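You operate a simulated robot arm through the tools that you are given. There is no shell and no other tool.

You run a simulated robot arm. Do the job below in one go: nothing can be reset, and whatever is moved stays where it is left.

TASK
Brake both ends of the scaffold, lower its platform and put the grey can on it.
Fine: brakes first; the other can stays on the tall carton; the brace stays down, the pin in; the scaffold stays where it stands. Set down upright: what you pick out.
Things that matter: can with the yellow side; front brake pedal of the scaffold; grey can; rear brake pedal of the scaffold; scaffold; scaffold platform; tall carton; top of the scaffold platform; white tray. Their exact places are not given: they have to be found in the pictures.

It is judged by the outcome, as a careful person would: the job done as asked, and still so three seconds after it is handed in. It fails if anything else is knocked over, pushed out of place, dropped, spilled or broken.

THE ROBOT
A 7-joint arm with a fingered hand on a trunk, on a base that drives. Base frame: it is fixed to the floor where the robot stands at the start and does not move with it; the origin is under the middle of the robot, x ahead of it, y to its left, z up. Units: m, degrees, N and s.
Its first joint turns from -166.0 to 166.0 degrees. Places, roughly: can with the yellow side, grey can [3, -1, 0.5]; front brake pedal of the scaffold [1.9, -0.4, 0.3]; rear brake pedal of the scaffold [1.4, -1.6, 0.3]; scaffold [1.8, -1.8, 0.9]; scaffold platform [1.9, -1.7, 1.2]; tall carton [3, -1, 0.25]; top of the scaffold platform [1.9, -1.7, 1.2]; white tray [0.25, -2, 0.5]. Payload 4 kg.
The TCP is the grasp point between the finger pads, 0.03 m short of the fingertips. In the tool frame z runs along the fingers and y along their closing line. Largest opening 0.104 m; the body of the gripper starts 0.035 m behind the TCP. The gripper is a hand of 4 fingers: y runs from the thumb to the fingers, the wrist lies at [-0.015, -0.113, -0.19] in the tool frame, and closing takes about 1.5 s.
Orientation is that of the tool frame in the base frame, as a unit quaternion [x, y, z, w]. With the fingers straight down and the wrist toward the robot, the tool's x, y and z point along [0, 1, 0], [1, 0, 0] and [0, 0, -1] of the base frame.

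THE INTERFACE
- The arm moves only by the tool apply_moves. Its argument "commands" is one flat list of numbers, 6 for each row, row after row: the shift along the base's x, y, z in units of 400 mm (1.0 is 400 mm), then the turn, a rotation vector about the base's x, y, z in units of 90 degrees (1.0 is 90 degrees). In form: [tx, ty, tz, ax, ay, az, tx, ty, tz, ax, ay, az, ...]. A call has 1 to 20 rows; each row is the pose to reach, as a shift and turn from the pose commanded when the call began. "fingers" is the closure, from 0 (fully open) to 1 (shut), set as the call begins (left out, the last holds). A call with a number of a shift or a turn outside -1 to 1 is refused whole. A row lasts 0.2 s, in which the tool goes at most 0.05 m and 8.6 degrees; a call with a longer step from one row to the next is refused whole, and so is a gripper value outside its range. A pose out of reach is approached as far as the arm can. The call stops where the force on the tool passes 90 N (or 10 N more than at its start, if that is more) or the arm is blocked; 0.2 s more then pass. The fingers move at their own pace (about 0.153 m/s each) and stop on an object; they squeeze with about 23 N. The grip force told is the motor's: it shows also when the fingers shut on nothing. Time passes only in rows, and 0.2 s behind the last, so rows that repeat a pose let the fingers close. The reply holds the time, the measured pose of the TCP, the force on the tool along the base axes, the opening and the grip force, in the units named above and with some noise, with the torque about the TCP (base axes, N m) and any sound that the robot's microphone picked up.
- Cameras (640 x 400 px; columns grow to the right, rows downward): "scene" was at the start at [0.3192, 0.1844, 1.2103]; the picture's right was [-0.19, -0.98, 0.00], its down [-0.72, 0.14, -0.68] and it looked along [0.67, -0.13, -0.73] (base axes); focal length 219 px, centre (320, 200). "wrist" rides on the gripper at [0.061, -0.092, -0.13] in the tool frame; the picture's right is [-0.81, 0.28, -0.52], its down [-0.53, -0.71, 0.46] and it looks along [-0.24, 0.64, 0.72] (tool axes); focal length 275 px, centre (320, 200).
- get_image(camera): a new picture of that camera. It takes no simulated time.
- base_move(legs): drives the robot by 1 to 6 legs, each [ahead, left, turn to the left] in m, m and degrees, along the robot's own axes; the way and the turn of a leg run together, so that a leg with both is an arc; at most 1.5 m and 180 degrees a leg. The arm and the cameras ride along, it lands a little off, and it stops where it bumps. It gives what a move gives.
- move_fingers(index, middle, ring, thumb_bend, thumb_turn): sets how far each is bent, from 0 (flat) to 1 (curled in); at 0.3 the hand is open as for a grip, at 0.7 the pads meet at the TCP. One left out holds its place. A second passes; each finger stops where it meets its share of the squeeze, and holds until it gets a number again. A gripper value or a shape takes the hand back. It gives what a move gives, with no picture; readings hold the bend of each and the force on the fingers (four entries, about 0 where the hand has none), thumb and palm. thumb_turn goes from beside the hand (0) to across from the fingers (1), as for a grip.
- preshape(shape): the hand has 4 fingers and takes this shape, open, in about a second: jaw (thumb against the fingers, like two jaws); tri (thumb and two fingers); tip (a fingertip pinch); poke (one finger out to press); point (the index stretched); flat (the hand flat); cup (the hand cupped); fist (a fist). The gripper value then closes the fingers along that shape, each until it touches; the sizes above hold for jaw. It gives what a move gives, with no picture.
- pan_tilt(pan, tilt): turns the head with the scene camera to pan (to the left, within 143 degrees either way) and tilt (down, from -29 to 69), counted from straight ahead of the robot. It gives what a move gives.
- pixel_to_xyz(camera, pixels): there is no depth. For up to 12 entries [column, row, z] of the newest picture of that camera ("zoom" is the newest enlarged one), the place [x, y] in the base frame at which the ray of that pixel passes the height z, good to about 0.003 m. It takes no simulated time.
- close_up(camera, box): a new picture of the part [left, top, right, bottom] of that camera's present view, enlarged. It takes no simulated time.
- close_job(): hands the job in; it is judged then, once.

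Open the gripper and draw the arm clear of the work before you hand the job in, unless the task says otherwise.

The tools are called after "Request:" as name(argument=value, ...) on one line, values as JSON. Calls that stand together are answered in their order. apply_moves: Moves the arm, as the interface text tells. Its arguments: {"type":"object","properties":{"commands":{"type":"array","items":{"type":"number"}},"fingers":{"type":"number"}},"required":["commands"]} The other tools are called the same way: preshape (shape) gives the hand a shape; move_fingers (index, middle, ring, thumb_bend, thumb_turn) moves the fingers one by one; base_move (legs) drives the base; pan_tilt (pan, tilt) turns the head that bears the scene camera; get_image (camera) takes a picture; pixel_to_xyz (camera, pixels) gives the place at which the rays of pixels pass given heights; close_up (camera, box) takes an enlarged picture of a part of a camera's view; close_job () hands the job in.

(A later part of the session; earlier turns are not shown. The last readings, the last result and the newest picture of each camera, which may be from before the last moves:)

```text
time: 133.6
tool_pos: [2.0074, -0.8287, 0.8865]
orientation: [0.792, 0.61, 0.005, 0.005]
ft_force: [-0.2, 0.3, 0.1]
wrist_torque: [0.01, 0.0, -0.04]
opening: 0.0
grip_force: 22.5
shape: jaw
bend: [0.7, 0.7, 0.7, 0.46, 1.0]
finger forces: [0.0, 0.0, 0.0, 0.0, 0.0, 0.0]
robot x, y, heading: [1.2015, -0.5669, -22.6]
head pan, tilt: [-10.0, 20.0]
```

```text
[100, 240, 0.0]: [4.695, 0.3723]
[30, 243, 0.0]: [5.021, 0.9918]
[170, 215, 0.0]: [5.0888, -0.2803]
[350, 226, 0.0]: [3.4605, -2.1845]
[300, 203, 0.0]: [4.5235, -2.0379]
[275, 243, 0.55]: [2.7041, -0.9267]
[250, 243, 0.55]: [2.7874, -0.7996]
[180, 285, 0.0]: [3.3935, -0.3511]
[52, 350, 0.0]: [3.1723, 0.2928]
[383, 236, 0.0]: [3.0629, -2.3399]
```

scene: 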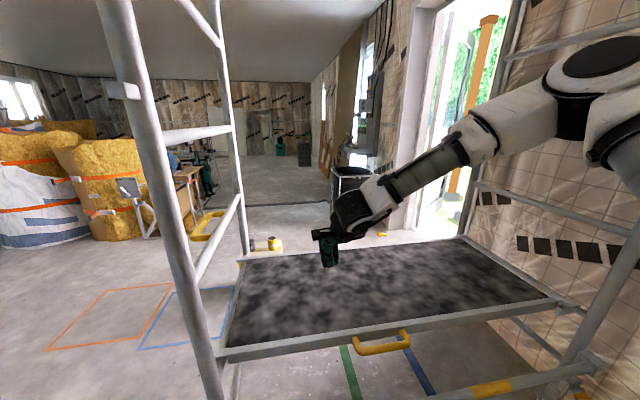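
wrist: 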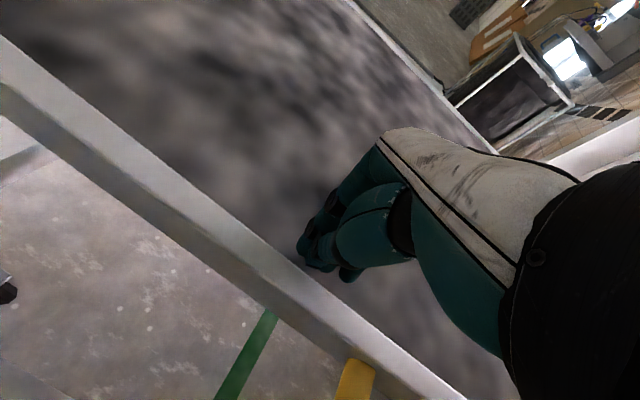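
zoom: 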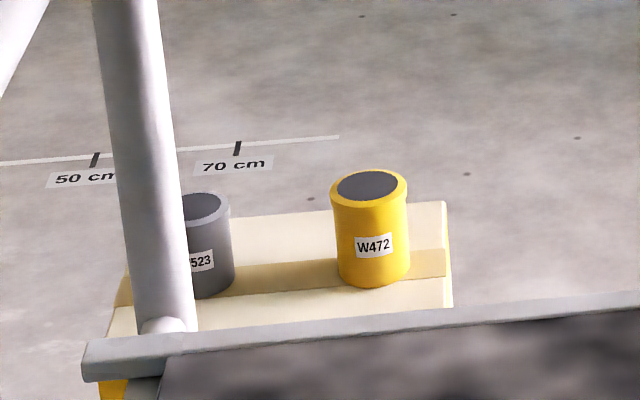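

The floor around the front end is free (sacks beyond x≈4.7). I back off from the platform and move left past the front post.

Request:
base_move(legs=[[-0.33, 0, 0], [0, 0.65, 0]])

Request:
get_image(camera="scene")

```text
time: 139.0
tool_pos: [1.9507, -0.1131, 0.8876]
orientation: [0.794, 0.608, 0.006, 0.006]
ft_force: [0.8, 0.0, 0.7]
wrist_torque: [-0.01, -0.01, -0.01]
opening: 0.0
grip_force: 23.0
shape: jaw
bend: [0.7, 0.7, 0.7, 0.46, 1.0]
finger forces: [0.1, 0.1, 0.0, 0.0, 0.0, 0.0]
robot x, y, heading: [1.1483, 0.1528, -22.8]
head pan, tilt: [-10.0, 20.0]
```

```text
taken
```

scene: 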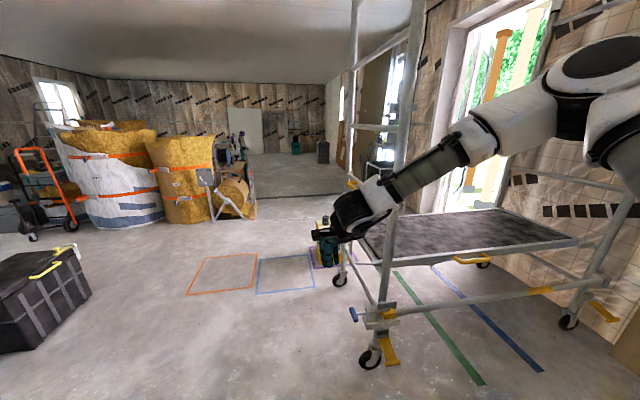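

The platform lies level in the frame, the brace and pin are as before. I check the black box at the left for my path.

Request:
pixel_to_xyz(camera="scene", pixels=[[92, 292, 0.0], [30, 350, 0.0], [5, 350, 0.0], [75, 225, 0.0], [250, 290, 0.0], [315, 290, 0.0], [340, 285, 0.0], [366, 368, 0.0], [571, 328, 0.0]])

```text
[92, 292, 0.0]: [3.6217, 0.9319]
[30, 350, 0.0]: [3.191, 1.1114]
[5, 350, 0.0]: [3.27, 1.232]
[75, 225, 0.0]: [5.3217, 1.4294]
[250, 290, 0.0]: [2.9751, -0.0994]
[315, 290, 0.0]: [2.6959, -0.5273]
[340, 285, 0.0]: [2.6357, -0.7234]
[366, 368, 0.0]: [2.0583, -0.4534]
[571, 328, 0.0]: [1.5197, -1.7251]
```

All wheels are where they were. I turn left 40°, drive 1.5 m ahead along the free floor, then turn right to face the carton.

Request:
base_move(legs=[[0, 0, 38], [1.45, 0, 0], [0, 0, -115]])

Request:
pan_tilt(pan=15, tilt=30)

Request:
get_image(camera="scene")

```text
time: 152.9
tool_pos: [2.4674, -0.3209, 0.8875]
orientation: [0.999, -0.035, -0.001, 0.008]
ft_force: [0.5, 0.0, 0.0]
wrist_torque: [-0.04, 0.01, 0.03]
opening: 0.0
grip_force: 22.6
shape: jaw
bend: [0.7, 0.7, 0.7, 0.46, 1.0]
finger forces: [0.0, 0.1, 0.0, 0.0, 0.0, 0.0]
robot x, y, heading: [2.5681, 0.5176, -101.9]
head pan, tilt: [-10.0, 20.0]
```

```text
time: 153.8
tool_pos: [2.4656, -0.3214, 0.8865]
orientation: [0.999, -0.034, 0.0, 0.008]
ft_force: [-0.1, 0.4, -0.3]
wrist_torque: [-0.01, 0.01, -0.01]
opening: 0.0
grip_force: 23.0
shape: jaw
bend: [0.7, 0.7, 0.7, 0.46, 1.0]
finger forces: [0.0, 0.1, 0.0, 0.0, 0.1, 0.1]
robot x, y, heading: [2.5682, 0.5237, -101.8]
head pan, tilt: [15.0, 30.0]
```

```text
taken
```

scene: 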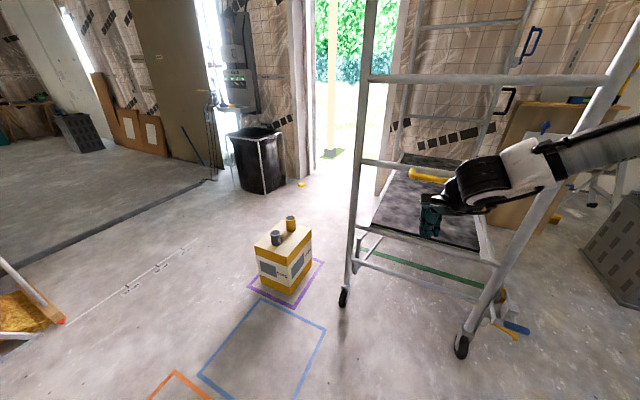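

I see the carton with the grey can (276,238) and the yellow can (291,224). I enlarge and measure them.

Request:
close_up(camera="scene", box=[240, 205, 336, 265])

Request:
close_up(camera="scene", box=[240, 240, 352, 310])

Request:
pixel_to_xyz(camera="scene", pixels=[[262, 289, 0.0], [293, 294, 0.0], [311, 262, 0.0], [276, 245, 0.45], [276, 245, 0.5], [291, 231, 0.45], [291, 231, 0.5], [254, 250, 0.45], [254, 250, 0.5], [289, 256, 0.45], [289, 256, 0.5], [344, 304, 0.0]])

```text
6.67 times, centred on (288, 235) of scene
```

zoom: 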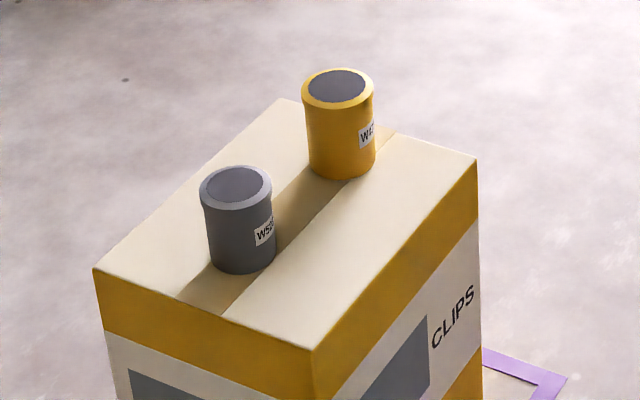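

```text
5.71 times, centred on (296, 275) of scene
```

zoom: 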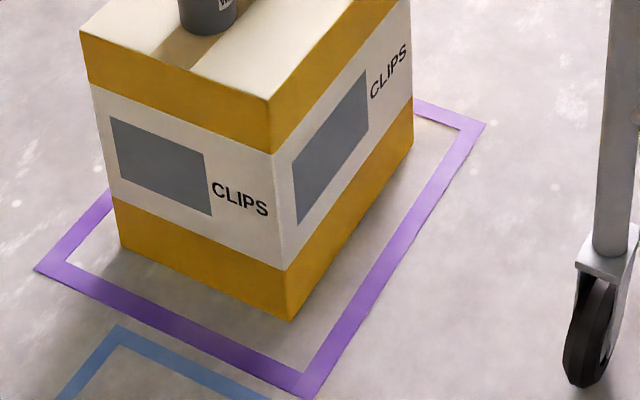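

```text
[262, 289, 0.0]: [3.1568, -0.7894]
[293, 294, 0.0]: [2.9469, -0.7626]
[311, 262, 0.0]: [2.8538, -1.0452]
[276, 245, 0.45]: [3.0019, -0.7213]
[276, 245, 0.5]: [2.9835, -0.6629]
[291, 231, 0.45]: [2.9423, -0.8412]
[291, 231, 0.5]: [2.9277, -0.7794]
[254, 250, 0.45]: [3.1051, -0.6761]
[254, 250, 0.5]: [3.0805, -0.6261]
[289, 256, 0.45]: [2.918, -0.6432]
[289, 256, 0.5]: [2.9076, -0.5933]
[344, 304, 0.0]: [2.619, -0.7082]
```

I refine with exact corner pixels to get the carton's height and the can positions.

Request:
pixel_to_xyz(camera="scene", pixels=[[290.8, 296, 0.0], [261, 283.2, 0.0], [311.8, 264.5, 0.0], [286.8, 257.2, 0.3], [286.8, 257.2, 0.35], [286.8, 257.2, 0.4], [254, 245.2, 0.35], [311.7, 228.7, 0.35], [276.1, 243.7, 0.35], [276.1, 243.7, 0.4], [291, 230.2, 0.35], [291, 230.2, 0.4]])

```text
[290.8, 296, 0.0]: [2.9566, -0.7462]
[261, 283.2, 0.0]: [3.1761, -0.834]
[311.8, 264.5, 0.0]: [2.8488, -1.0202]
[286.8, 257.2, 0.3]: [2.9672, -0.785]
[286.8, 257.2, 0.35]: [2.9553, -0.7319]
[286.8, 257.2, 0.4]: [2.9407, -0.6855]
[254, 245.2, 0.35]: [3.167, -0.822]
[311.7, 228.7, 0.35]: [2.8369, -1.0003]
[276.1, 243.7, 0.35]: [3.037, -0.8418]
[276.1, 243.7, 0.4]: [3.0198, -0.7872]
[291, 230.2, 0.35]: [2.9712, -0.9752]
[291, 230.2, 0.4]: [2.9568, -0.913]
```

The carton top is at z≈0.335, the grey can stands at about (3.042,-0.858), the yellow one at (2.976,-0.994). I sidestep left 0.55 m first (to keep clear of the front post), then drive ahead 0.48 m.

Request:
base_move(legs=[[0, 0.55, 0], [0.48, 0, 0]])

Request:
pan_tilt(pan=0, tilt=45)

Request:
get_image(camera="scene")

Request:
get_image(camera="wrist")

```text
time: 159.4
tool_pos: [2.888, -0.9089, 0.8879]
orientation: [0.999, -0.04, 0.0, 0.007]
ft_force: [-0.1, -0.2, 0.0]
wrist_torque: [-0.01, -0.04, 0.03]
opening: 0.0
grip_force: 23.0
shape: jaw
bend: [0.7, 0.7, 0.7, 0.46, 1.0]
finger forces: [0.0, 0.1, 0.0, 0.1, 0.0, 0.1]
robot x, y, heading: [3.0026, -0.0686, -102.2]
head pan, tilt: [15.0, 30.0]
```

```text
time: 160.2
tool_pos: [2.8896, -0.9085, 0.8873]
orientation: [0.999, -0.04, -0.001, 0.007]
ft_force: [0.4, 0.5, -0.2]
wrist_torque: [0.0, -0.01, -0.05]
opening: 0.0
grip_force: 23.0
shape: jaw
bend: [0.7, 0.7, 0.7, 0.46, 1.0]
finger forces: [0.1, 0.1, 0.1, 0.0, 0.1, 0.0]
robot x, y, heading: [3.0004, -0.0711, -102.5]
head pan, tilt: [0.0, 45.0]
```

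```text
taken
```

scene: 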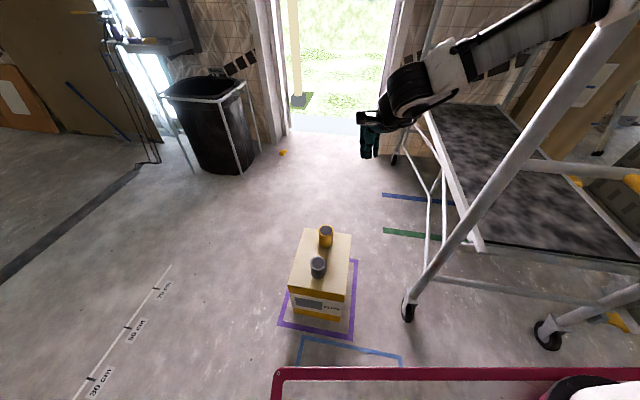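

```text
taken
```

wrist: 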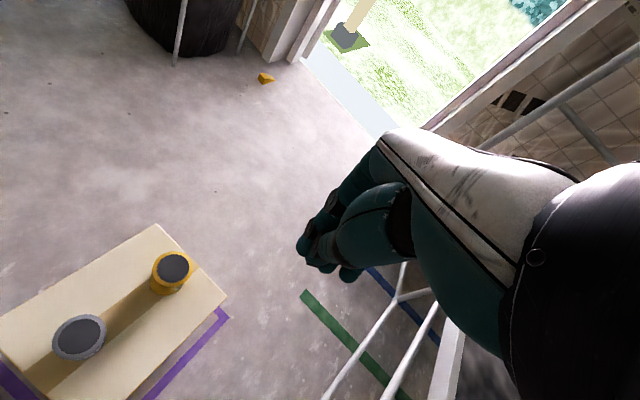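

Both cameras see the cans well. I triangulate the tops of the grey can (scene (318,261), wrist (80,338)) and yellow can.

Request:
close_up(camera="scene", box=[280, 215, 376, 275])

Request:
pixel_to_xyz(camera="wrist", pixels=[[81, 337, 0.4], [81, 337, 0.43], [81, 337, 0.46], [173, 269, 0.4], [173, 269, 0.43], [173, 269, 0.46]])

```text
6.67 times, centred on (328, 245) of scene
```

zoom: 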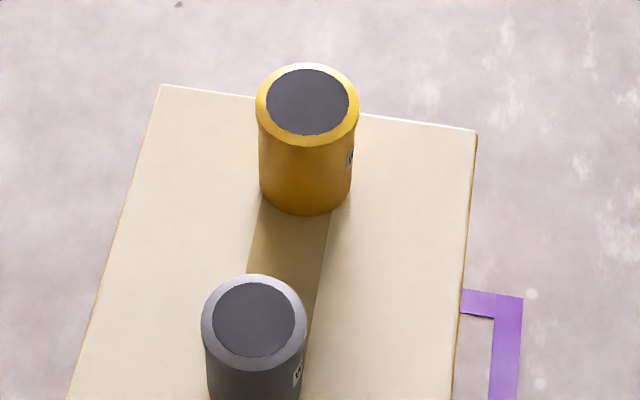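

```text
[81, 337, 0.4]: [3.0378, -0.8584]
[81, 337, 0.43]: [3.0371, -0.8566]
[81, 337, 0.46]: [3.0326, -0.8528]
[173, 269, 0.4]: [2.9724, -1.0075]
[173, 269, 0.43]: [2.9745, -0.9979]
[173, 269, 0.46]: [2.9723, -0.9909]
```

Request:
pixel_to_xyz(camera="zoom", pixels=[[254, 318, 0.4], [254, 318, 0.43], [254, 318, 0.46], [307, 101, 0.4], [307, 101, 0.43], [307, 101, 0.46], [202, 318, 0.43], [306, 318, 0.43]])

```text
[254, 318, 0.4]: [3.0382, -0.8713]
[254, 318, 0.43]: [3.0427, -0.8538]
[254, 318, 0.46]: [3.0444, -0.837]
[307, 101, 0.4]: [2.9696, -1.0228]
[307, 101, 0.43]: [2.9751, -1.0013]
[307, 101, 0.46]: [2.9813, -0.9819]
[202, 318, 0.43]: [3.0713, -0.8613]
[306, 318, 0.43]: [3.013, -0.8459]
```

The grey can's top is at (3.039,-0.857), z≈0.43, diameter about 6 cm. I open the hand and bring it above the grey can.

Request:
apply_moves(commands=[0.0466, 0.0161, -0.02, 0, 0, 0, 0.0933, 0.0322, -0.06, 0, 0, 0, 0.14, 0.0483, -0.12, 0, 0, 0, 0.1866, 0.0644, -0.2, 0, 0, 0, 0.2333, 0.0805, -0.3, 0, 0, 0, 0.28, 0.0966, -0.4, 0, 0, 0, 0.3266, 0.1127, -0.5, 0, 0, 0, 0.3735, 0.129, -0.6, 0, 0, 0, 0.3735, 0.129, -0.7, 0, 0, 0], fingers=0)

Request:
get_image(camera="wrist")

Request:
get_image(camera="scene")

```text
time: 162.2
tool_pos: [2.9969, -0.8456, 0.6585]
orientation: [0.999, -0.033, -0.002, 0.009]
ft_force: [0.0, -0.5, -0.8]
wrist_torque: [-0.03, 0.02, 0.0]
opening: 0.1039
grip_force: 0.0
shape: jaw
bend: [0.3, 0.3, 0.3, 0.3, 0.98]
finger forces: [0.0, 0.0, 0.0, 0.1, 0.1, 0.1]
out of reach, approached as far as the arm can: row 7, 8, 9
robot x, y, heading: [3.0029, -0.0678, -102.5]
head pan, tilt: [0.0, 45.0]
```

```text
taken
```

wrist: 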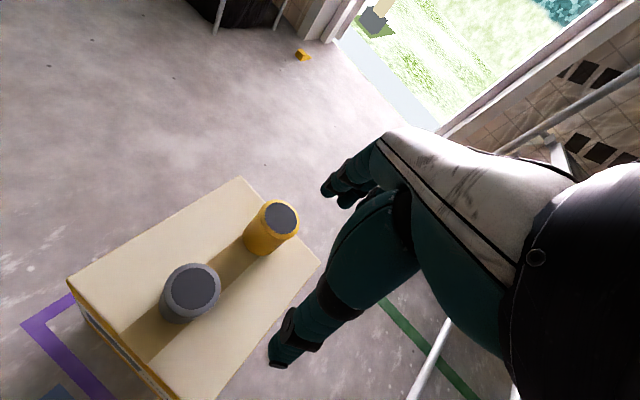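

```text
taken
```

scene: 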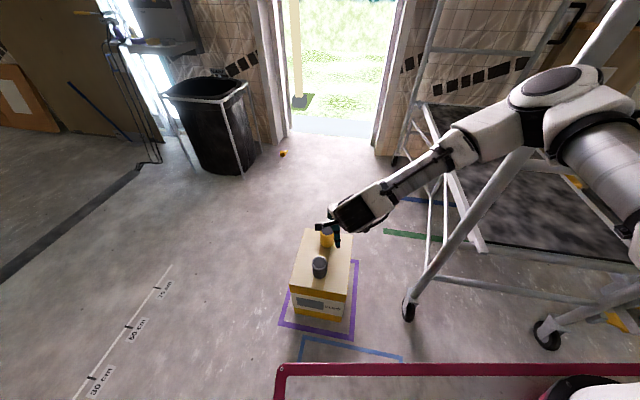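

The arm's elbow swings toward the scaffold from this stand and the reach is limited to the left. I lift the hand again and move to the free side of the carton (north-east of it), with the can a bit to the robot's right.

Request:
apply_moves(commands=[0, 0, 0.1, 0, 0, 0, 0, 0, 0.2, 0, 0, 0, 0, 0, 0.3, 0, 0, 0, 0, 0, 0.4, 0, 0, 0, 0, 0, 0.5, 0, 0, 0], fingers=0)

Request:
base_move(legs=[[-0.35, 0, 0], [0, 0.75, 0]])

Request:
get_image(camera="scene")

```text
time: 163.4
tool_pos: [2.9801, -0.8504, 0.8544]
orientation: [0.999, -0.041, 0.0, 0.006]
ft_force: [0.1, -0.5, 1.0]
wrist_torque: [0.03, -0.02, 0.01]
opening: 0.1039
grip_force: 0.0
shape: jaw
bend: [0.3, 0.3, 0.3, 0.3, 0.98]
finger forces: [0.0, 0.0, 0.0, 0.0, 0.0, 0.1]
robot x, y, heading: [2.9996, -0.0687, -102.8]
head pan, tilt: [0.0, 45.0]
```

```text
time: 169.4
tool_pos: [3.7958, -0.67, 0.8532]
orientation: [0.999, -0.039, 0.0, 0.008]
ft_force: [0.6, 0.0, 0.2]
wrist_torque: [-0.03, 0.04, 0.02]
opening: 0.1041
grip_force: 0.1
shape: jaw
bend: [0.3, 0.3, 0.3, 0.3, 0.98]
finger forces: [0.0, 0.0, 0.1, 0.1, 0.0, 0.0]
robot x, y, heading: [3.8102, 0.1084, -102.2]
head pan, tilt: [0.0, 45.0]
```

```text
taken
```

scene: 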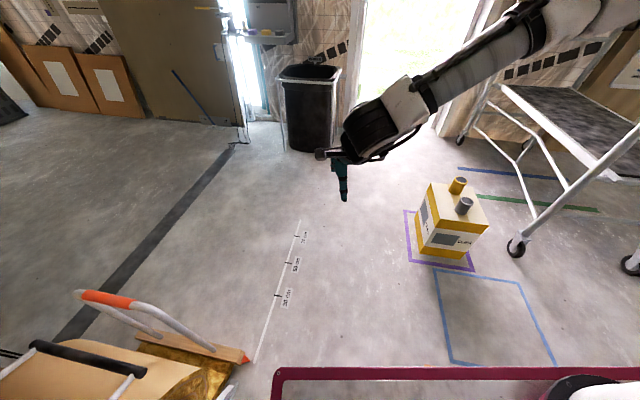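

An insulation roll on a board is at the left (orange handle (105,300), tip (245,357)). I check distances before turning.

Request:
pixel_to_xyz(camera="scene", pixels=[[245, 357, 0.0], [140, 338, 0.0], [105, 298, 0.4], [232, 398, 0.0], [260, 360, 0.0], [465, 205, 0.43], [458, 186, 0.43]])

Request:
pan_tilt(pan=60, tilt=45)

Request:
get_image(camera="scene")

```text
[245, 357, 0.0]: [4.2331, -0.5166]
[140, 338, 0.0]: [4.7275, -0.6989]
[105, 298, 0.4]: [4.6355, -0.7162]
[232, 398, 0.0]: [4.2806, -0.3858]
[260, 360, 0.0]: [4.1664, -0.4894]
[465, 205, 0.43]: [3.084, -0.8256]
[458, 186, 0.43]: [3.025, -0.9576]
```

```text
time: 170.7
tool_pos: [3.7977, -0.6717, 0.8539]
orientation: [0.999, -0.038, -0.001, 0.008]
ft_force: [0.4, 0.6, -0.5]
wrist_torque: [0.0, 0.01, 0.02]
opening: 0.1039
grip_force: 0.1
shape: jaw
bend: [0.3, 0.3, 0.3, 0.3, 0.98]
finger forces: [0.0, 0.1, 0.1, 0.0, 0.2, 0.0]
robot x, y, heading: [3.8121, 0.1081, -102.4]
head pan, tilt: [60.0, 45.0]
```

```text
taken
```

scene: 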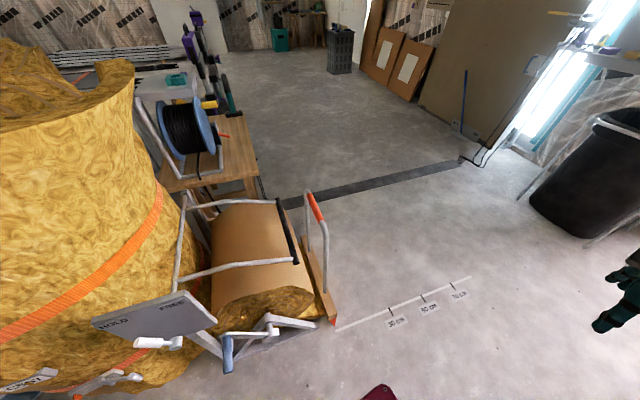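

I check how near the sack and dispenser are to the robot's left rear before turning.

Request:
pixel_to_xyz(camera="scene", pixels=[[180, 390, 0.0], [228, 370, 0.4], [228, 370, 0.6], [228, 370, 0.0], [120, 385, 0.3], [333, 322, 0.0], [150, 342, 0.5], [60, 390, 0.3]])

Request:
pan_tilt(pan=105, tilt=50)

Request:
get_image(camera="scene")

```text
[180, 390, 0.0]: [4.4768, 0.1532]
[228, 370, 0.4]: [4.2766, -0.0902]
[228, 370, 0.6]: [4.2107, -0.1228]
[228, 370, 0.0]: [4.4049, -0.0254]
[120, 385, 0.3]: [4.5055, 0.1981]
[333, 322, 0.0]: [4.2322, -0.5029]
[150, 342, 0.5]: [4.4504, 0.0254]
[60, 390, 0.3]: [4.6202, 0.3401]
```

```text
time: 171.8
tool_pos: [3.7967, -0.6705, 0.8544]
orientation: [0.999, -0.038, 0.0, 0.008]
ft_force: [-0.3, -0.5, 0.1]
wrist_torque: [0.03, 0.03, 0.03]
opening: 0.1038
grip_force: 0.0
shape: jaw
bend: [0.3, 0.3, 0.3, 0.3, 0.98]
finger forces: [0.1, 0.0, 0.0, 0.1, 0.1, 0.1]
robot x, y, heading: [3.8092, 0.1087, -102.4]
head pan, tilt: [105.0, 50.0]
```

```text
taken
```

scene: 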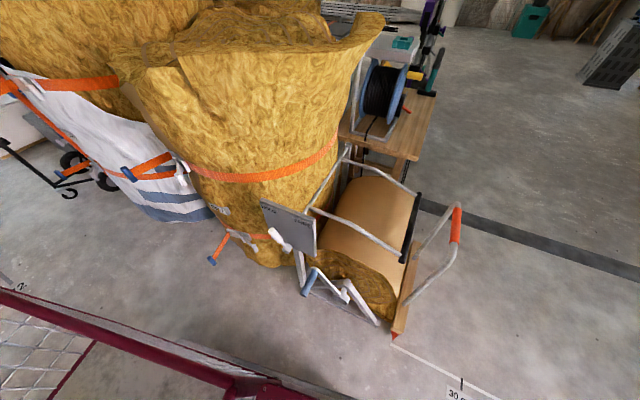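

The dispenser and sack are close on the left, so I step right 0.28 m before turning 16° right, then move in to about (3.51,-0.30).

Request:
base_move(legs=[[0, -0.28, 0], [0, 0, -16], [0.42, 0.19, 0]])

Request:
pan_tilt(pan=0, tilt=45)

Request:
get_image(camera="scene")

Request:
get_image(camera="wrist")

```text
time: 177.0
tool_pos: [3.2724, -1.0315, 0.8542]
orientation: [0.983, -0.182, -0.001, 0.007]
ft_force: [-0.1, 0.6, 0.3]
wrist_torque: [0.01, -0.01, 0.02]
opening: 0.104
grip_force: 0.0
shape: jaw
bend: [0.3, 0.3, 0.3, 0.3, 0.98]
finger forces: [0.1, 0.0, 0.0, 0.0, 0.0, 0.0]
robot x, y, heading: [3.5112, -0.2894, -118.6]
head pan, tilt: [105.0, 50.0]
```

```text
time: 178.8
tool_pos: [3.2734, -1.0322, 0.8533]
orientation: [0.983, -0.182, -0.001, 0.008]
ft_force: [-0.6, 0.0, 0.2]
wrist_torque: [-0.03, -0.02, -0.03]
opening: 0.1038
grip_force: 0.0
shape: jaw
bend: [0.3, 0.3, 0.3, 0.3, 0.98]
finger forces: [0.0, 0.1, 0.0, 0.1, 0.0, 0.1]
robot x, y, heading: [3.514, -0.2877, -118.7]
head pan, tilt: [0.0, 45.0]
```

```text
taken
```

scene: 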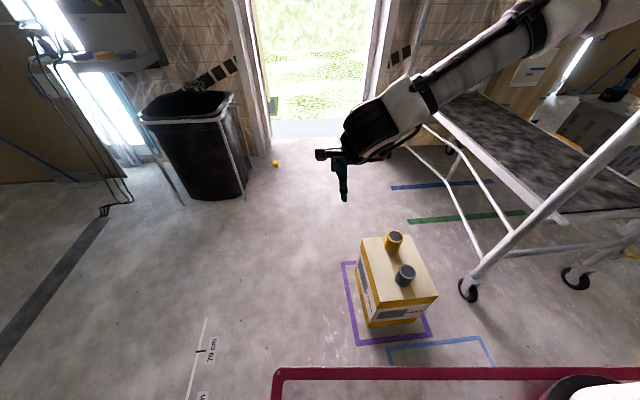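

```text
taken
```

wrist: 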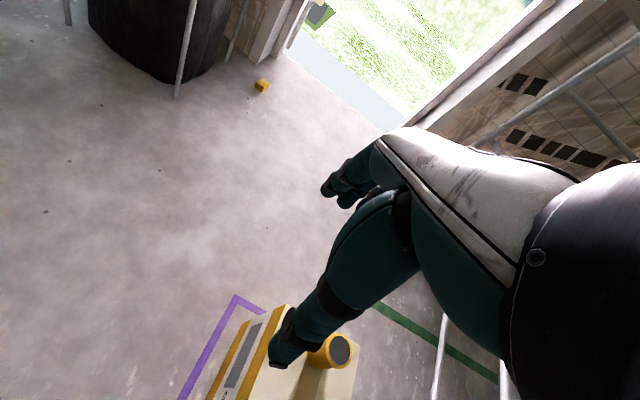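

I check both cans' colours from this side and measure the grey can again.

Request:
close_up(camera="scene", box=[352, 220, 448, 280])

Request:
pixel_to_xyz(camera="zoom", pixels=[[350, 350, 0.43], [350, 350, 0.4], [283, 110, 0.43]])

```text
6.67 times, centred on (400, 250) of scene
```

zoom: 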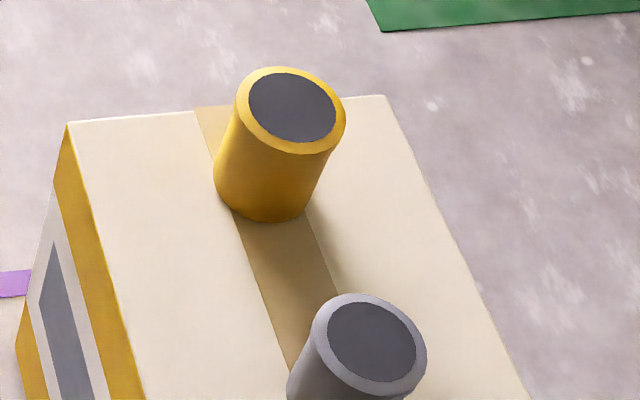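

```text
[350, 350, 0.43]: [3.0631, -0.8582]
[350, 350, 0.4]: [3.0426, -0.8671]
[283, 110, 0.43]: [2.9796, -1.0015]
```

Request:
pixel_to_xyz(camera="zoom", pixels=[[370, 343, 0.42], [370, 343, 0.43], [370, 343, 0.44], [291, 107, 0.43], [314, 340, 0.43], [427, 345, 0.43]])

```text
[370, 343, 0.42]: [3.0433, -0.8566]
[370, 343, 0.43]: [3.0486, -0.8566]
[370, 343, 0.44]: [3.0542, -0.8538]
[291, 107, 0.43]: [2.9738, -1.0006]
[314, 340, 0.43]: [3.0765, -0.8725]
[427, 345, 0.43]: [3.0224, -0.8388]
```

The grey can is confirmed at (3.040,-0.857), top z≈0.42. I bring the open hand above it.

Request:
apply_moves(commands=[-0.065, 0.0487, -0.02, 0, 0, 0, -0.13, 0.0973, -0.06, 0, 0, 0, -0.1945, 0.146, -0.12, 0, 0, 0, -0.259, 0.1947, -0.2, 0, 0, 0, -0.324, 0.2433, -0.28, 0, 0, 0, -0.389, 0.292, -0.36, 0, 0, 0, -0.454, 0.3407, -0.44, 0, 0, 0, -0.519, 0.389, -0.52, 0, 0, 0, -0.5835, 0.438, -0.6, 0, 0, 0, -0.5835, 0.438, -0.63, 0, 0, 0], fingers=0)

Request:
get_image(camera="wrist")

Request:
get_image(camera="scene")

```text
time: 181.0
tool_pos: [3.0396, -0.8567, 0.602]
orientation: [0.983, -0.182, -0.002, 0.007]
ft_force: [0.4, 0.0, -0.1]
wrist_torque: [0.02, 0.02, -0.01]
opening: 0.1041
grip_force: 0.0
shape: jaw
bend: [0.3, 0.3, 0.3, 0.3, 0.98]
finger forces: [0.0, 0.0, 0.0, 0.1, 0.0, 0.0]
robot x, y, heading: [3.5119, -0.2857, -118.8]
head pan, tilt: [0.0, 45.0]
```

```text
taken
```

wrist: 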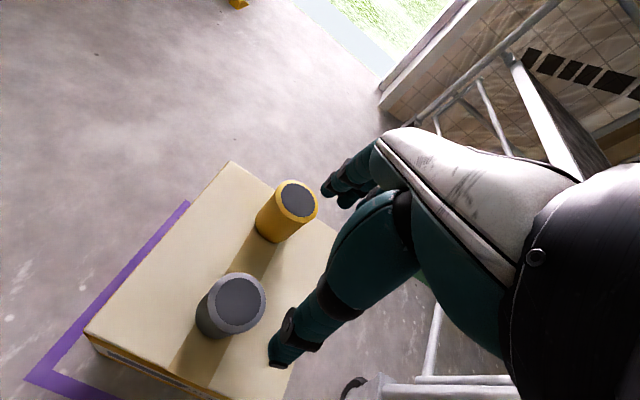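

```text
taken
```

scene: 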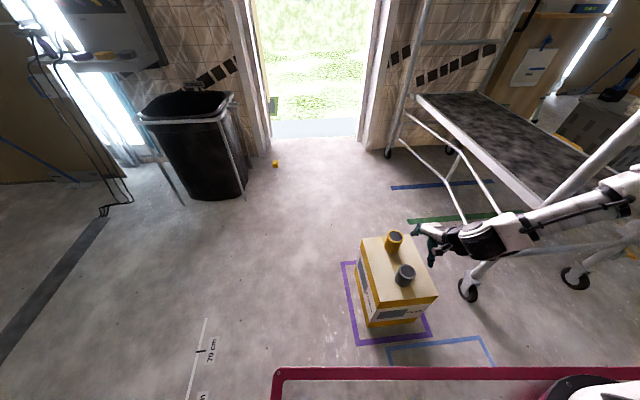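

The tool axis points right onto the grey can's lid (235,305 in the wrist view). I lower the hand around it.

Request:
apply_moves(commands=[0, 0, -0.09, 0, 0, 0, 0, 0, -0.18, 0, 0, 0, 0, 0, -0.27, 0, 0, 0, 0, 0, -0.36, 0, 0, 0, 0, 0, -0.45, 0, 0, 0, 0, 0, -0.53, 0, 0, 0, 0, 0, -0.53, 0, 0, 0], fingers=0)

Request:
get_image(camera="wrist")

Request:
close_up(camera="scene", box=[340, 210, 500, 310])

```text
time: 182.6
tool_pos: [3.0217, -0.8774, 0.5587]
orientation: [0.983, -0.181, -0.001, 0.007]
ft_force: [0.3, 0.5, -0.9]
wrist_torque: [0.01, -0.01, 0.05]
opening: 0.1038
grip_force: 0.0
shape: jaw
bend: [0.3, 0.3, 0.3, 0.3, 0.98]
finger forces: [0.0, 0.0, 0.0, 0.0, 0.1, 0.0]
out of reach, approached as far as the arm can: row 2, 3, 4, 5, 6, 7
robot x, y, heading: [3.5097, -0.2863, -118.9]
head pan, tilt: [0.0, 45.0]
```

```text
taken
```

wrist: 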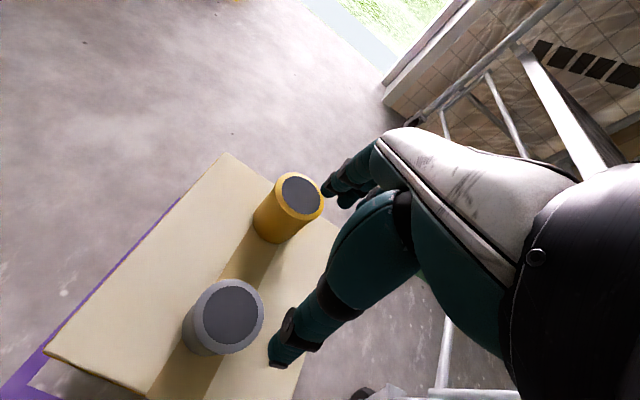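

```text
4.00 times, centred on (420, 260) of scene
```

zoom: 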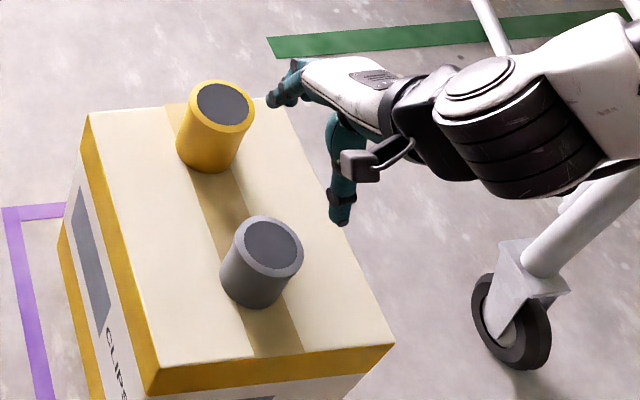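

The arm cannot go lower with the hand turned this way (its elbow is out to the right). I rise a little and turn the hand 60° about the vertical so that it lines up with the forearm, staying over the can.

Request:
apply_moves(commands=[0.01, 0.012, 0.08, 0, 0, 0, 0.025, 0.03, 0.153, 0, 0, 0.06, 0.046, 0.051, 0.153, 0, 0, 0.14, 0.046, 0.051, 0.153, 0, 0, 0.22, 0.046, 0.051, 0.153, 0, 0, 0.3, 0.046, 0.051, 0.153, 0, 0, 0.38, 0.046, 0.051, 0.153, 0, 0, 0.46, 0.046, 0.051, 0.153, 0, 0, 0.54, 0.046, 0.051, 0.153, 0, 0, 0.62, 0.046, 0.051, 0.153, 0, 0, 0.667], fingers=0)

Request:
get_image(camera="wrist")

Request:
get_image(camera="scene")

```text
time: 184.8
tool_pos: [3.0377, -0.8551, 0.6246]
orientation: [0.942, 0.335, 0.002, 0.006]
ft_force: [1.0, -0.3, -0.9]
wrist_torque: [0.02, -0.01, -0.01]
opening: 0.104
grip_force: 0.1
shape: jaw
bend: [0.3, 0.3, 0.3, 0.3, 0.98]
finger forces: [0.0, 0.0, 0.1, 0.1, 0.0, 0.0]
robot x, y, heading: [3.5113, -0.29, -118.9]
head pan, tilt: [0.0, 45.0]
```

```text
taken
```

wrist: 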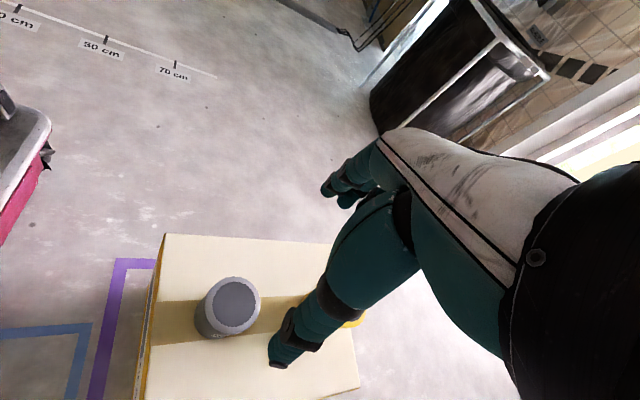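

```text
taken
```

scene: 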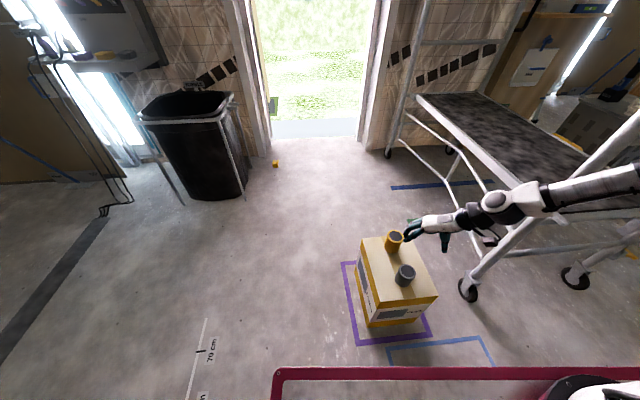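

No reach flag now and the can is still centred (232,305). I lower the hand around the can.

Request:
apply_moves(commands=[0.004, -0.004, -0.1, 0, 0, 0, 0.006, -0.005, -0.2, 0, 0, 0, 0.006, -0.005, -0.3, 0, 0, 0, 0.006, -0.005, -0.4, 0, 0, 0, 0.006, -0.005, -0.5, 0, 0, 0, 0.006, -0.005, -0.59, 0, 0, 0, 0.006, -0.005, -0.59, 0, 0, 0], fingers=0)

Request:
get_image(camera="wrist")

Request:
close_up(camera="scene", box=[340, 210, 500, 310])

```text
time: 186.4
tool_pos: [3.0418, -0.8577, 0.5493]
orientation: [0.942, 0.335, 0.002, 0.007]
ft_force: [0.9, -1.2, -0.5]
wrist_torque: [-0.02, -0.02, 0.01]
opening: 0.104
grip_force: 0.1
shape: jaw
bend: [0.3, 0.3, 0.3, 0.3, 0.98]
finger forces: [0.1, 0.0, 0.0, 0.0, 0.0, 0.0]
out of reach, approached as far as the arm can: row 2, 3, 4, 5, 6, 7
robot x, y, heading: [3.5113, -0.2884, -119.0]
head pan, tilt: [0.0, 45.0]
```

```text
taken
```

wrist: 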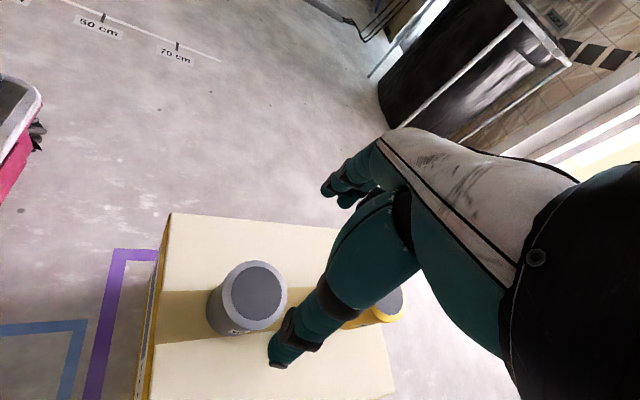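

```text
4.00 times, centred on (420, 260) of scene
```

zoom: 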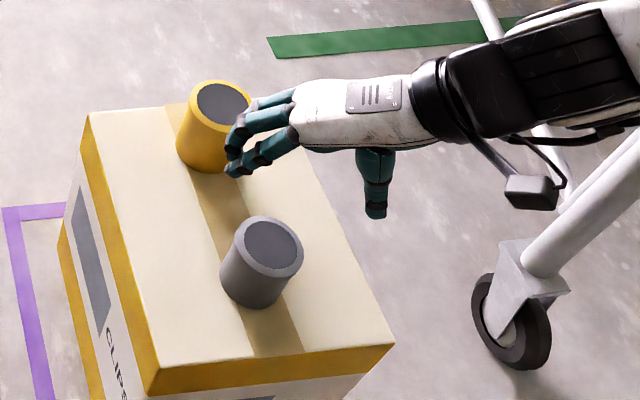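

The elbow posture (out to the right) keeps the arm from going low. I will undo it in free space: first lift the hand off and drive back to the open floor, facing away from the scaffold.

Request:
apply_moves(commands=[0, 0, 0.11, 0, 0, 0, 0, 0, 0.22, 0, 0, 0, 0, 0, 0.33, 0, 0, 0, 0, 0, 0.44, 0, 0, 0, 0, 0, 0.55, 0, 0, 0, 0, 0, 0.66, 0, 0, 0, 0, 0, 0.75, 0, 0, 0], fingers=0)

Request:
base_move(legs=[[-0.33, -0.42, 0], [0, 0, -60]])

Request:
pan_tilt(pan=-30, tilt=15)

Request:
get_image(camera="scene")

```text
time: 188.0
tool_pos: [3.0418, -0.8547, 0.8508]
orientation: [0.942, 0.334, 0.002, 0.007]
ft_force: [-0.7, 0.3, 0.0]
wrist_torque: [0.02, 0.01, 0.03]
opening: 0.1036
grip_force: 0.0
shape: jaw
bend: [0.3, 0.3, 0.3, 0.3, 0.98]
finger forces: [0.0, 0.0, 0.1, 0.0, 0.1, 0.0]
robot x, y, heading: [3.5123, -0.2886, -118.7]
head pan, tilt: [0.0, 45.0]
```

```text
time: 193.8
tool_pos: [2.5741, 0.3328, 0.8501]
orientation: [0.982, -0.188, -0.002, 0.007]
ft_force: [0.7, 0.0, -0.3]
wrist_torque: [-0.01, 0.03, 0.01]
opening: 0.1042
grip_force: 0.2
shape: jaw
bend: [0.3, 0.3, 0.3, 0.3, 0.98]
finger forces: [0.0, 0.2, 0.1, 0.1, 0.0, 0.1]
robot x, y, heading: [3.2977, 0.2023, -179.4]
head pan, tilt: [0.0, 45.0]
```

```text
time: 194.7
tool_pos: [2.5744, 0.333, 0.8499]
orientation: [0.982, -0.187, -0.002, 0.007]
ft_force: [-0.7, -0.3, -0.6]
wrist_torque: [-0.02, -0.01, 0.02]
opening: 0.1039
grip_force: 0.0
shape: jaw
bend: [0.3, 0.3, 0.3, 0.3, 0.98]
finger forces: [0.0, 0.1, 0.0, 0.0, 0.0, 0.0]
robot x, y, heading: [3.2973, 0.1977, -179.6]
head pan, tilt: [-30.0, 15.0]
```

```text
taken
```

scene: 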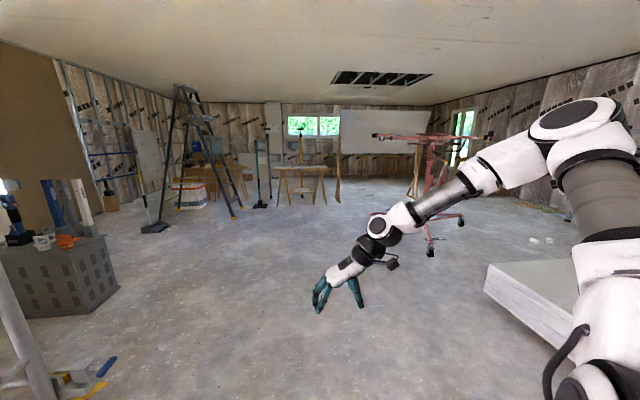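

From this view the arm's own axis stands well forward on the deck, so I was working too close. I test in free air whether the hand reaches low further out (about 1.0 m ahead).

Request:
apply_moves(commands=[-0.09, -0.045, 0, 0, 0, 0, -0.18, -0.09, 0, 0, 0, 0, -0.27, -0.135, 0, 0, 0, 0, -0.36, -0.18, 0, 0, 0, 0, -0.45, -0.225, 0, 0, 0, 0, -0.54, -0.27, 0, 0, 0, 0, -0.63, -0.31, 0, 0, 0, 0, -0.69, -0.3375, -0.08, 0, 0, 0, -0.69, -0.3375, -0.18, 0, 0, 0, -0.69, -0.3375, -0.28, 0, 0, 0, -0.69, -0.3375, -0.38, 0, 0, 0, -0.69, -0.3375, -0.48, 0, 0, 0, -0.69, -0.3375, -0.58, 0, 0, 0, -0.69, -0.3375, -0.68, 0, 0, 0, -0.69, -0.3375, -0.78, 0, 0, 0, -0.69, -0.3375, -0.88, 0, 0, 0, -0.69, -0.3375, -0.98, 0, 0, 0], fingers=0)

Request:
get_image(camera="scene")

```text
time: 198.3
tool_pos: [2.355, 0.1959, 0.5926]
orientation: [0.982, -0.188, -0.002, 0.007]
ft_force: [0.1, 1.1, -0.1]
wrist_torque: [0.02, 0.01, -0.02]
opening: 0.1041
grip_force: 0.0
shape: jaw
bend: [0.3, 0.3, 0.3, 0.3, 0.98]
finger forces: [0.0, 0.0, 0.0, 0.0, 0.0, 0.0]
out of reach, approached as far as the arm can: row 13, 14, 15, 16, 17
robot x, y, heading: [3.2953, 0.2011, -179.5]
head pan, tilt: [-30.0, 15.0]
```

```text
taken
```

scene: 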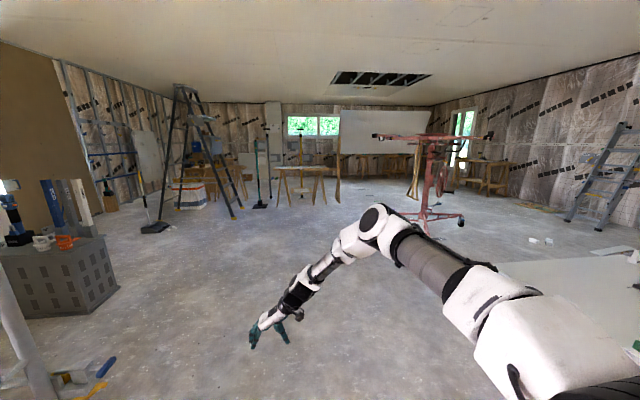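

That posture stays limited near z 0.59. I will unwind it by running the earlier hand turns backwards here in free air: first bring the hand back to 0.72 m ahead, raised, pointing down with its closing line forward.

Request:
apply_moves(commands=[0.0555, -0.0115, 0.096, 0, 0, -0.076, 0.111, -0.023, 0.192, 0, 0, -0.153, 0.1665, -0.0345, 0.288, 0, 0, -0.229, 0.222, -0.046, 0.384, 0, 0, -0.305, 0.2775, -0.0575, 0.48, 0, 0, -0.382, 0.333, -0.069, 0.576, 0, 0, -0.458, 0.3885, -0.0805, 0.672, 0, 0, -0.534, 0.444, -0.092, 0.768, 0, 0, -0.611, 0.4995, -0.1035, 0.864, 0, 0, -0.687, 0.555, -0.115, 0.96, 0, 0, -0.763], fingers=1)

Request:
get_image(camera="scene")

```text
time: 200.5
tool_pos: [2.5769, 0.1548, 0.9757]
orientation: [-0.705, 0.709, 0.007, -0.005]
ft_force: [-0.3, -0.4, 0.7]
wrist_torque: [0.01, 0.0, 0.0]
opening: 0.0
grip_force: 23.3
shape: jaw
bend: [0.7, 0.7, 0.7, 0.46, 1.0]
finger forces: [0.0, 0.1, 0.1, 0.0, 0.1, 0.0]
robot x, y, heading: [3.297, 0.2033, -179.2]
head pan, tilt: [-30.0, 15.0]
```

```text
taken
```

scene: 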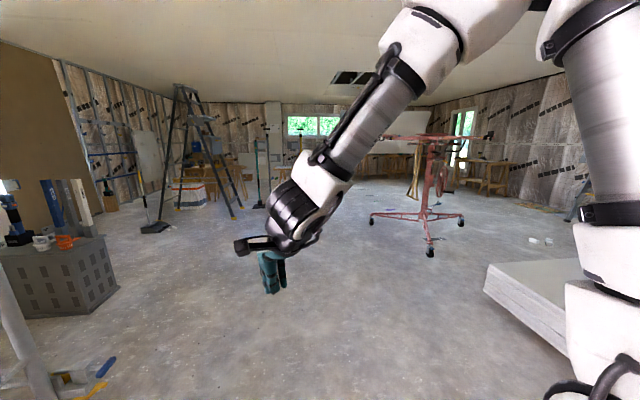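

The elbow is now up. I test the reach again further out: 0.95 m ahead and slightly right, going down.

Request:
apply_moves(commands=[-0.0575, 0.036, -0.05, 0, 0, 0, -0.115, 0.0725, -0.12, 0, 0, 0, -0.1725, 0.109, -0.2, 0, 0, 0, -0.23, 0.145, -0.29, 0, 0, 0, -0.2875, 0.181, -0.38, 0, 0, 0, -0.345, 0.2175, -0.47, 0, 0, 0, -0.4025, 0.254, -0.57, 0, 0, 0, -0.46, 0.29, -0.67, 0, 0, 0, -0.5175, 0.326, -0.76, 0, 0, 0, -0.575, 0.3625, -0.85, 0, 0, 0, -0.575, 0.3625, -0.94, 0, 0, 0, -0.575, 0.3625, -1.0, 0, 0, 0], fingers=1)

Request:
get_image(camera="scene")

```text
time: 203.1
tool_pos: [2.3478, 0.2989, 0.5791]
orientation: [-0.706, 0.708, 0.004, -0.005]
ft_force: [0.3, -0.6, -0.1]
wrist_torque: [0.0, 0.01, 0.02]
opening: 0.0
grip_force: 22.9
shape: jaw
bend: [0.7, 0.7, 0.7, 0.46, 1.0]
finger forces: [0.0, 0.0, 0.1, 0.1, 0.0, 0.0]
robot x, y, heading: [3.2947, 0.1994, -179.5]
head pan, tilt: [-30.0, 15.0]
```

```text
taken
```

scene: 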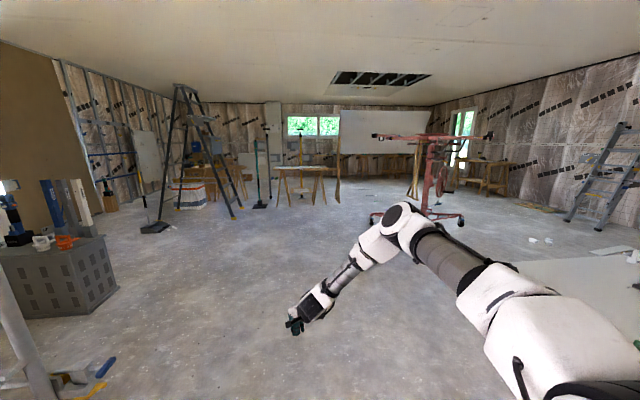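

That worked without a reach flag. I continue down to z≈0.38 here as a test.

Request:
apply_moves(commands=[0, 0, -0.1, 0, 0, 0, 0, 0, -0.2, 0, 0, 0, 0, 0, -0.3, 0, 0, 0, 0, 0, -0.4, 0, 0, 0, 0, 0, -0.5, 0, 0, 0], fingers=1)

Request:
get_image(camera="scene")

```text
time: 204.3
tool_pos: [2.3704, 0.2906, 0.5545]
orientation: [-0.705, 0.709, 0.006, -0.005]
ft_force: [0.3, -0.1, 0.4]
wrist_torque: [0.03, -0.03, 0.02]
opening: 0.0
grip_force: 23.2
shape: jaw
bend: [0.7, 0.7, 0.7, 0.46, 1.0]
finger forces: [0.0, 0.1, 0.1, 0.1, 0.0, 0.2]
out of reach, approached as far as the arm can: row 1, 2, 3, 4, 5
robot x, y, heading: [3.3015, 0.2033, -179.6]
head pan, tilt: [-30.0, 15.0]
```

```text
taken
```

scene: 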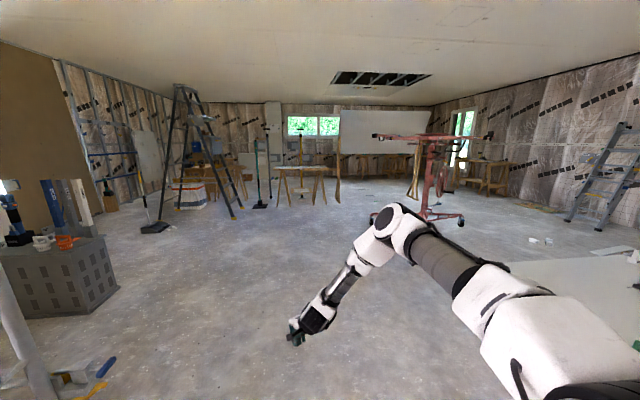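

Still limited. The elbow sits to the right of the hand, so I test lower reach with the hand more to the right, below the elbow.

Request:
apply_moves(commands=[0.03, 0.1, 0, 0, 0, 0, 0.06, 0.2, 0, 0, 0, 0, 0.09, 0.3, 0, 0, 0, 0, 0.12, 0.4, 0, 0, 0, 0, 0.15, 0.5, 0, 0, 0, 0, 0.18, 0.6, 0, 0, 0, 0, 0.2, 0.68, 0, 0, 0, 0, 0.2, 0.68, -0.1, 0, 0, 0, 0.2, 0.68, -0.2, 0, 0, 0, 0.2, 0.68, -0.3, 0, 0, 0, 0.2, 0.68, -0.4, 0, 0, 0], fingers=1)

Request:
get_image(camera="scene")

```text
time: 206.7
tool_pos: [2.4562, 0.5629, 0.5537]
orientation: [-0.706, 0.709, 0.006, -0.005]
ft_force: [-0.6, 0.0, -0.3]
wrist_torque: [0.0, -0.01, -0.01]
opening: 0.0002
grip_force: 22.8
shape: jaw
bend: [0.7, 0.7, 0.7, 0.46, 1.0]
finger forces: [0.0, 0.0, 0.0, 0.1, 0.0, 0.1]
out of reach, approached as far as the arm can: row 8, 9, 10, 11
robot x, y, heading: [3.2924, 0.2024, -179.6]
head pan, tilt: [-30.0, 15.0]
```

```text
taken
```

scene: 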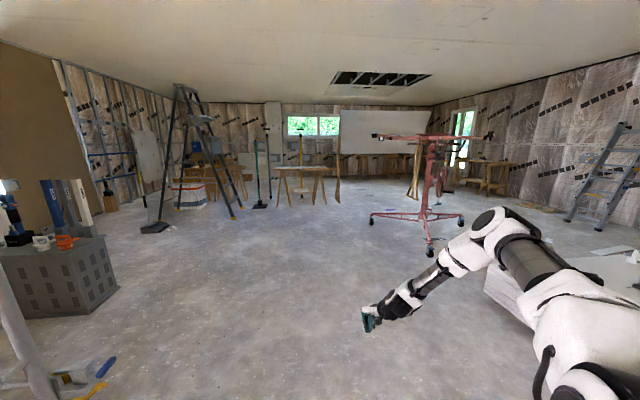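

Same floor. I now run the loop backwards. First back to the central raised pose (0.71 m ahead, z≈0.95).

Request:
apply_moves(commands=[0.027, -0.0823, 0.0825, 0, 0, 0, 0.0537, -0.1646, 0.165, 0, 0, 0, 0.0806, -0.2469, 0.2475, 0, 0, 0, 0.1075, -0.3292, 0.33, 0, 0, 0, 0.1344, -0.4115, 0.4125, 0, 0, 0, 0.1613, -0.4938, 0.495, 0, 0, 0, 0.1881, -0.576, 0.5775, 0, 0, 0, 0.215, -0.6583, 0.66, 0, 0, 0, 0.2419, -0.7406, 0.7425, 0, 0, 0, 0.2688, -0.8229, 0.825, 0, 0, 0, 0.2956, -0.9052, 0.9075, 0, 0, 0, 0.3225, -0.9875, 0.99, 0, 0, 0], fingers=1)

Request:
apply_moves(commands=[0, 0.02, -0.03, -0.02, 0.0763, -0.0178, 0, 0.05, -0.06, -0.04, 0.1526, -0.0356, 0, 0.08, -0.08, -0.06, 0.2289, -0.0534, 0, 0.11, -0.1, -0.08, 0.3052, -0.0712, 0, 0.14, -0.12, -0.1, 0.3815, -0.089, 0, 0.17, -0.14, -0.12, 0.4578, -0.1068, 0, 0.2, -0.16, -0.14, 0.5341, -0.1246, 0, 0.23, -0.17, -0.16, 0.6104, -0.1424, 0, 0.26, -0.18, -0.18, 0.6867, -0.1602, 0, 0.29, -0.19, -0.1995, 0.763, -0.178], fingers=1)

Request:
get_image(camera="scene")

```text
time: 209.3
tool_pos: [2.5841, 0.1663, 0.9514]
orientation: [-0.705, 0.709, 0.005, -0.005]
ft_force: [0.1, 0.5, 0.2]
wrist_torque: [-0.01, -0.01, 0.0]
opening: 0.0003
grip_force: 23.2
shape: jaw
bend: [0.7, 0.7, 0.7, 0.46, 1.0]
finger forces: [0.1, 0.1, 0.0, 0.0, 0.0, 0.0]
robot x, y, heading: [3.2962, 0.198, -179.9]
head pan, tilt: [-30.0, 15.0]
```

```text
time: 211.5
tool_pos: [2.5541, 0.3092, 0.8947]
orientation: [-0.475, 0.659, 0.293, -0.504]
ft_force: [-0.1, -0.4, -0.4]
wrist_torque: [0.02, -0.01, -0.01]
opening: 0.0
grip_force: 23.0
shape: jaw
bend: [0.7, 0.7, 0.7, 0.46, 1.0]
finger forces: [0.0, 0.0, 0.1, 0.1, 0.0, 0.0]
out of reach, approached as far as the arm can: row 2, 3, 4, 5, 6, 7, 8, 9, 10
robot x, y, heading: [3.2985, 0.1996, -179.5]
head pan, tilt: [-30.0, 15.0]
```

```text
taken
```

scene: 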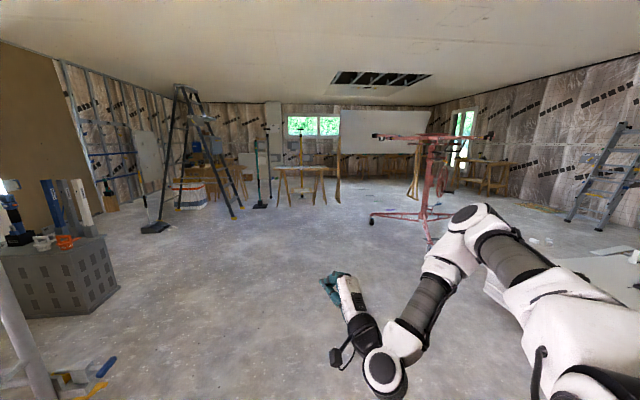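

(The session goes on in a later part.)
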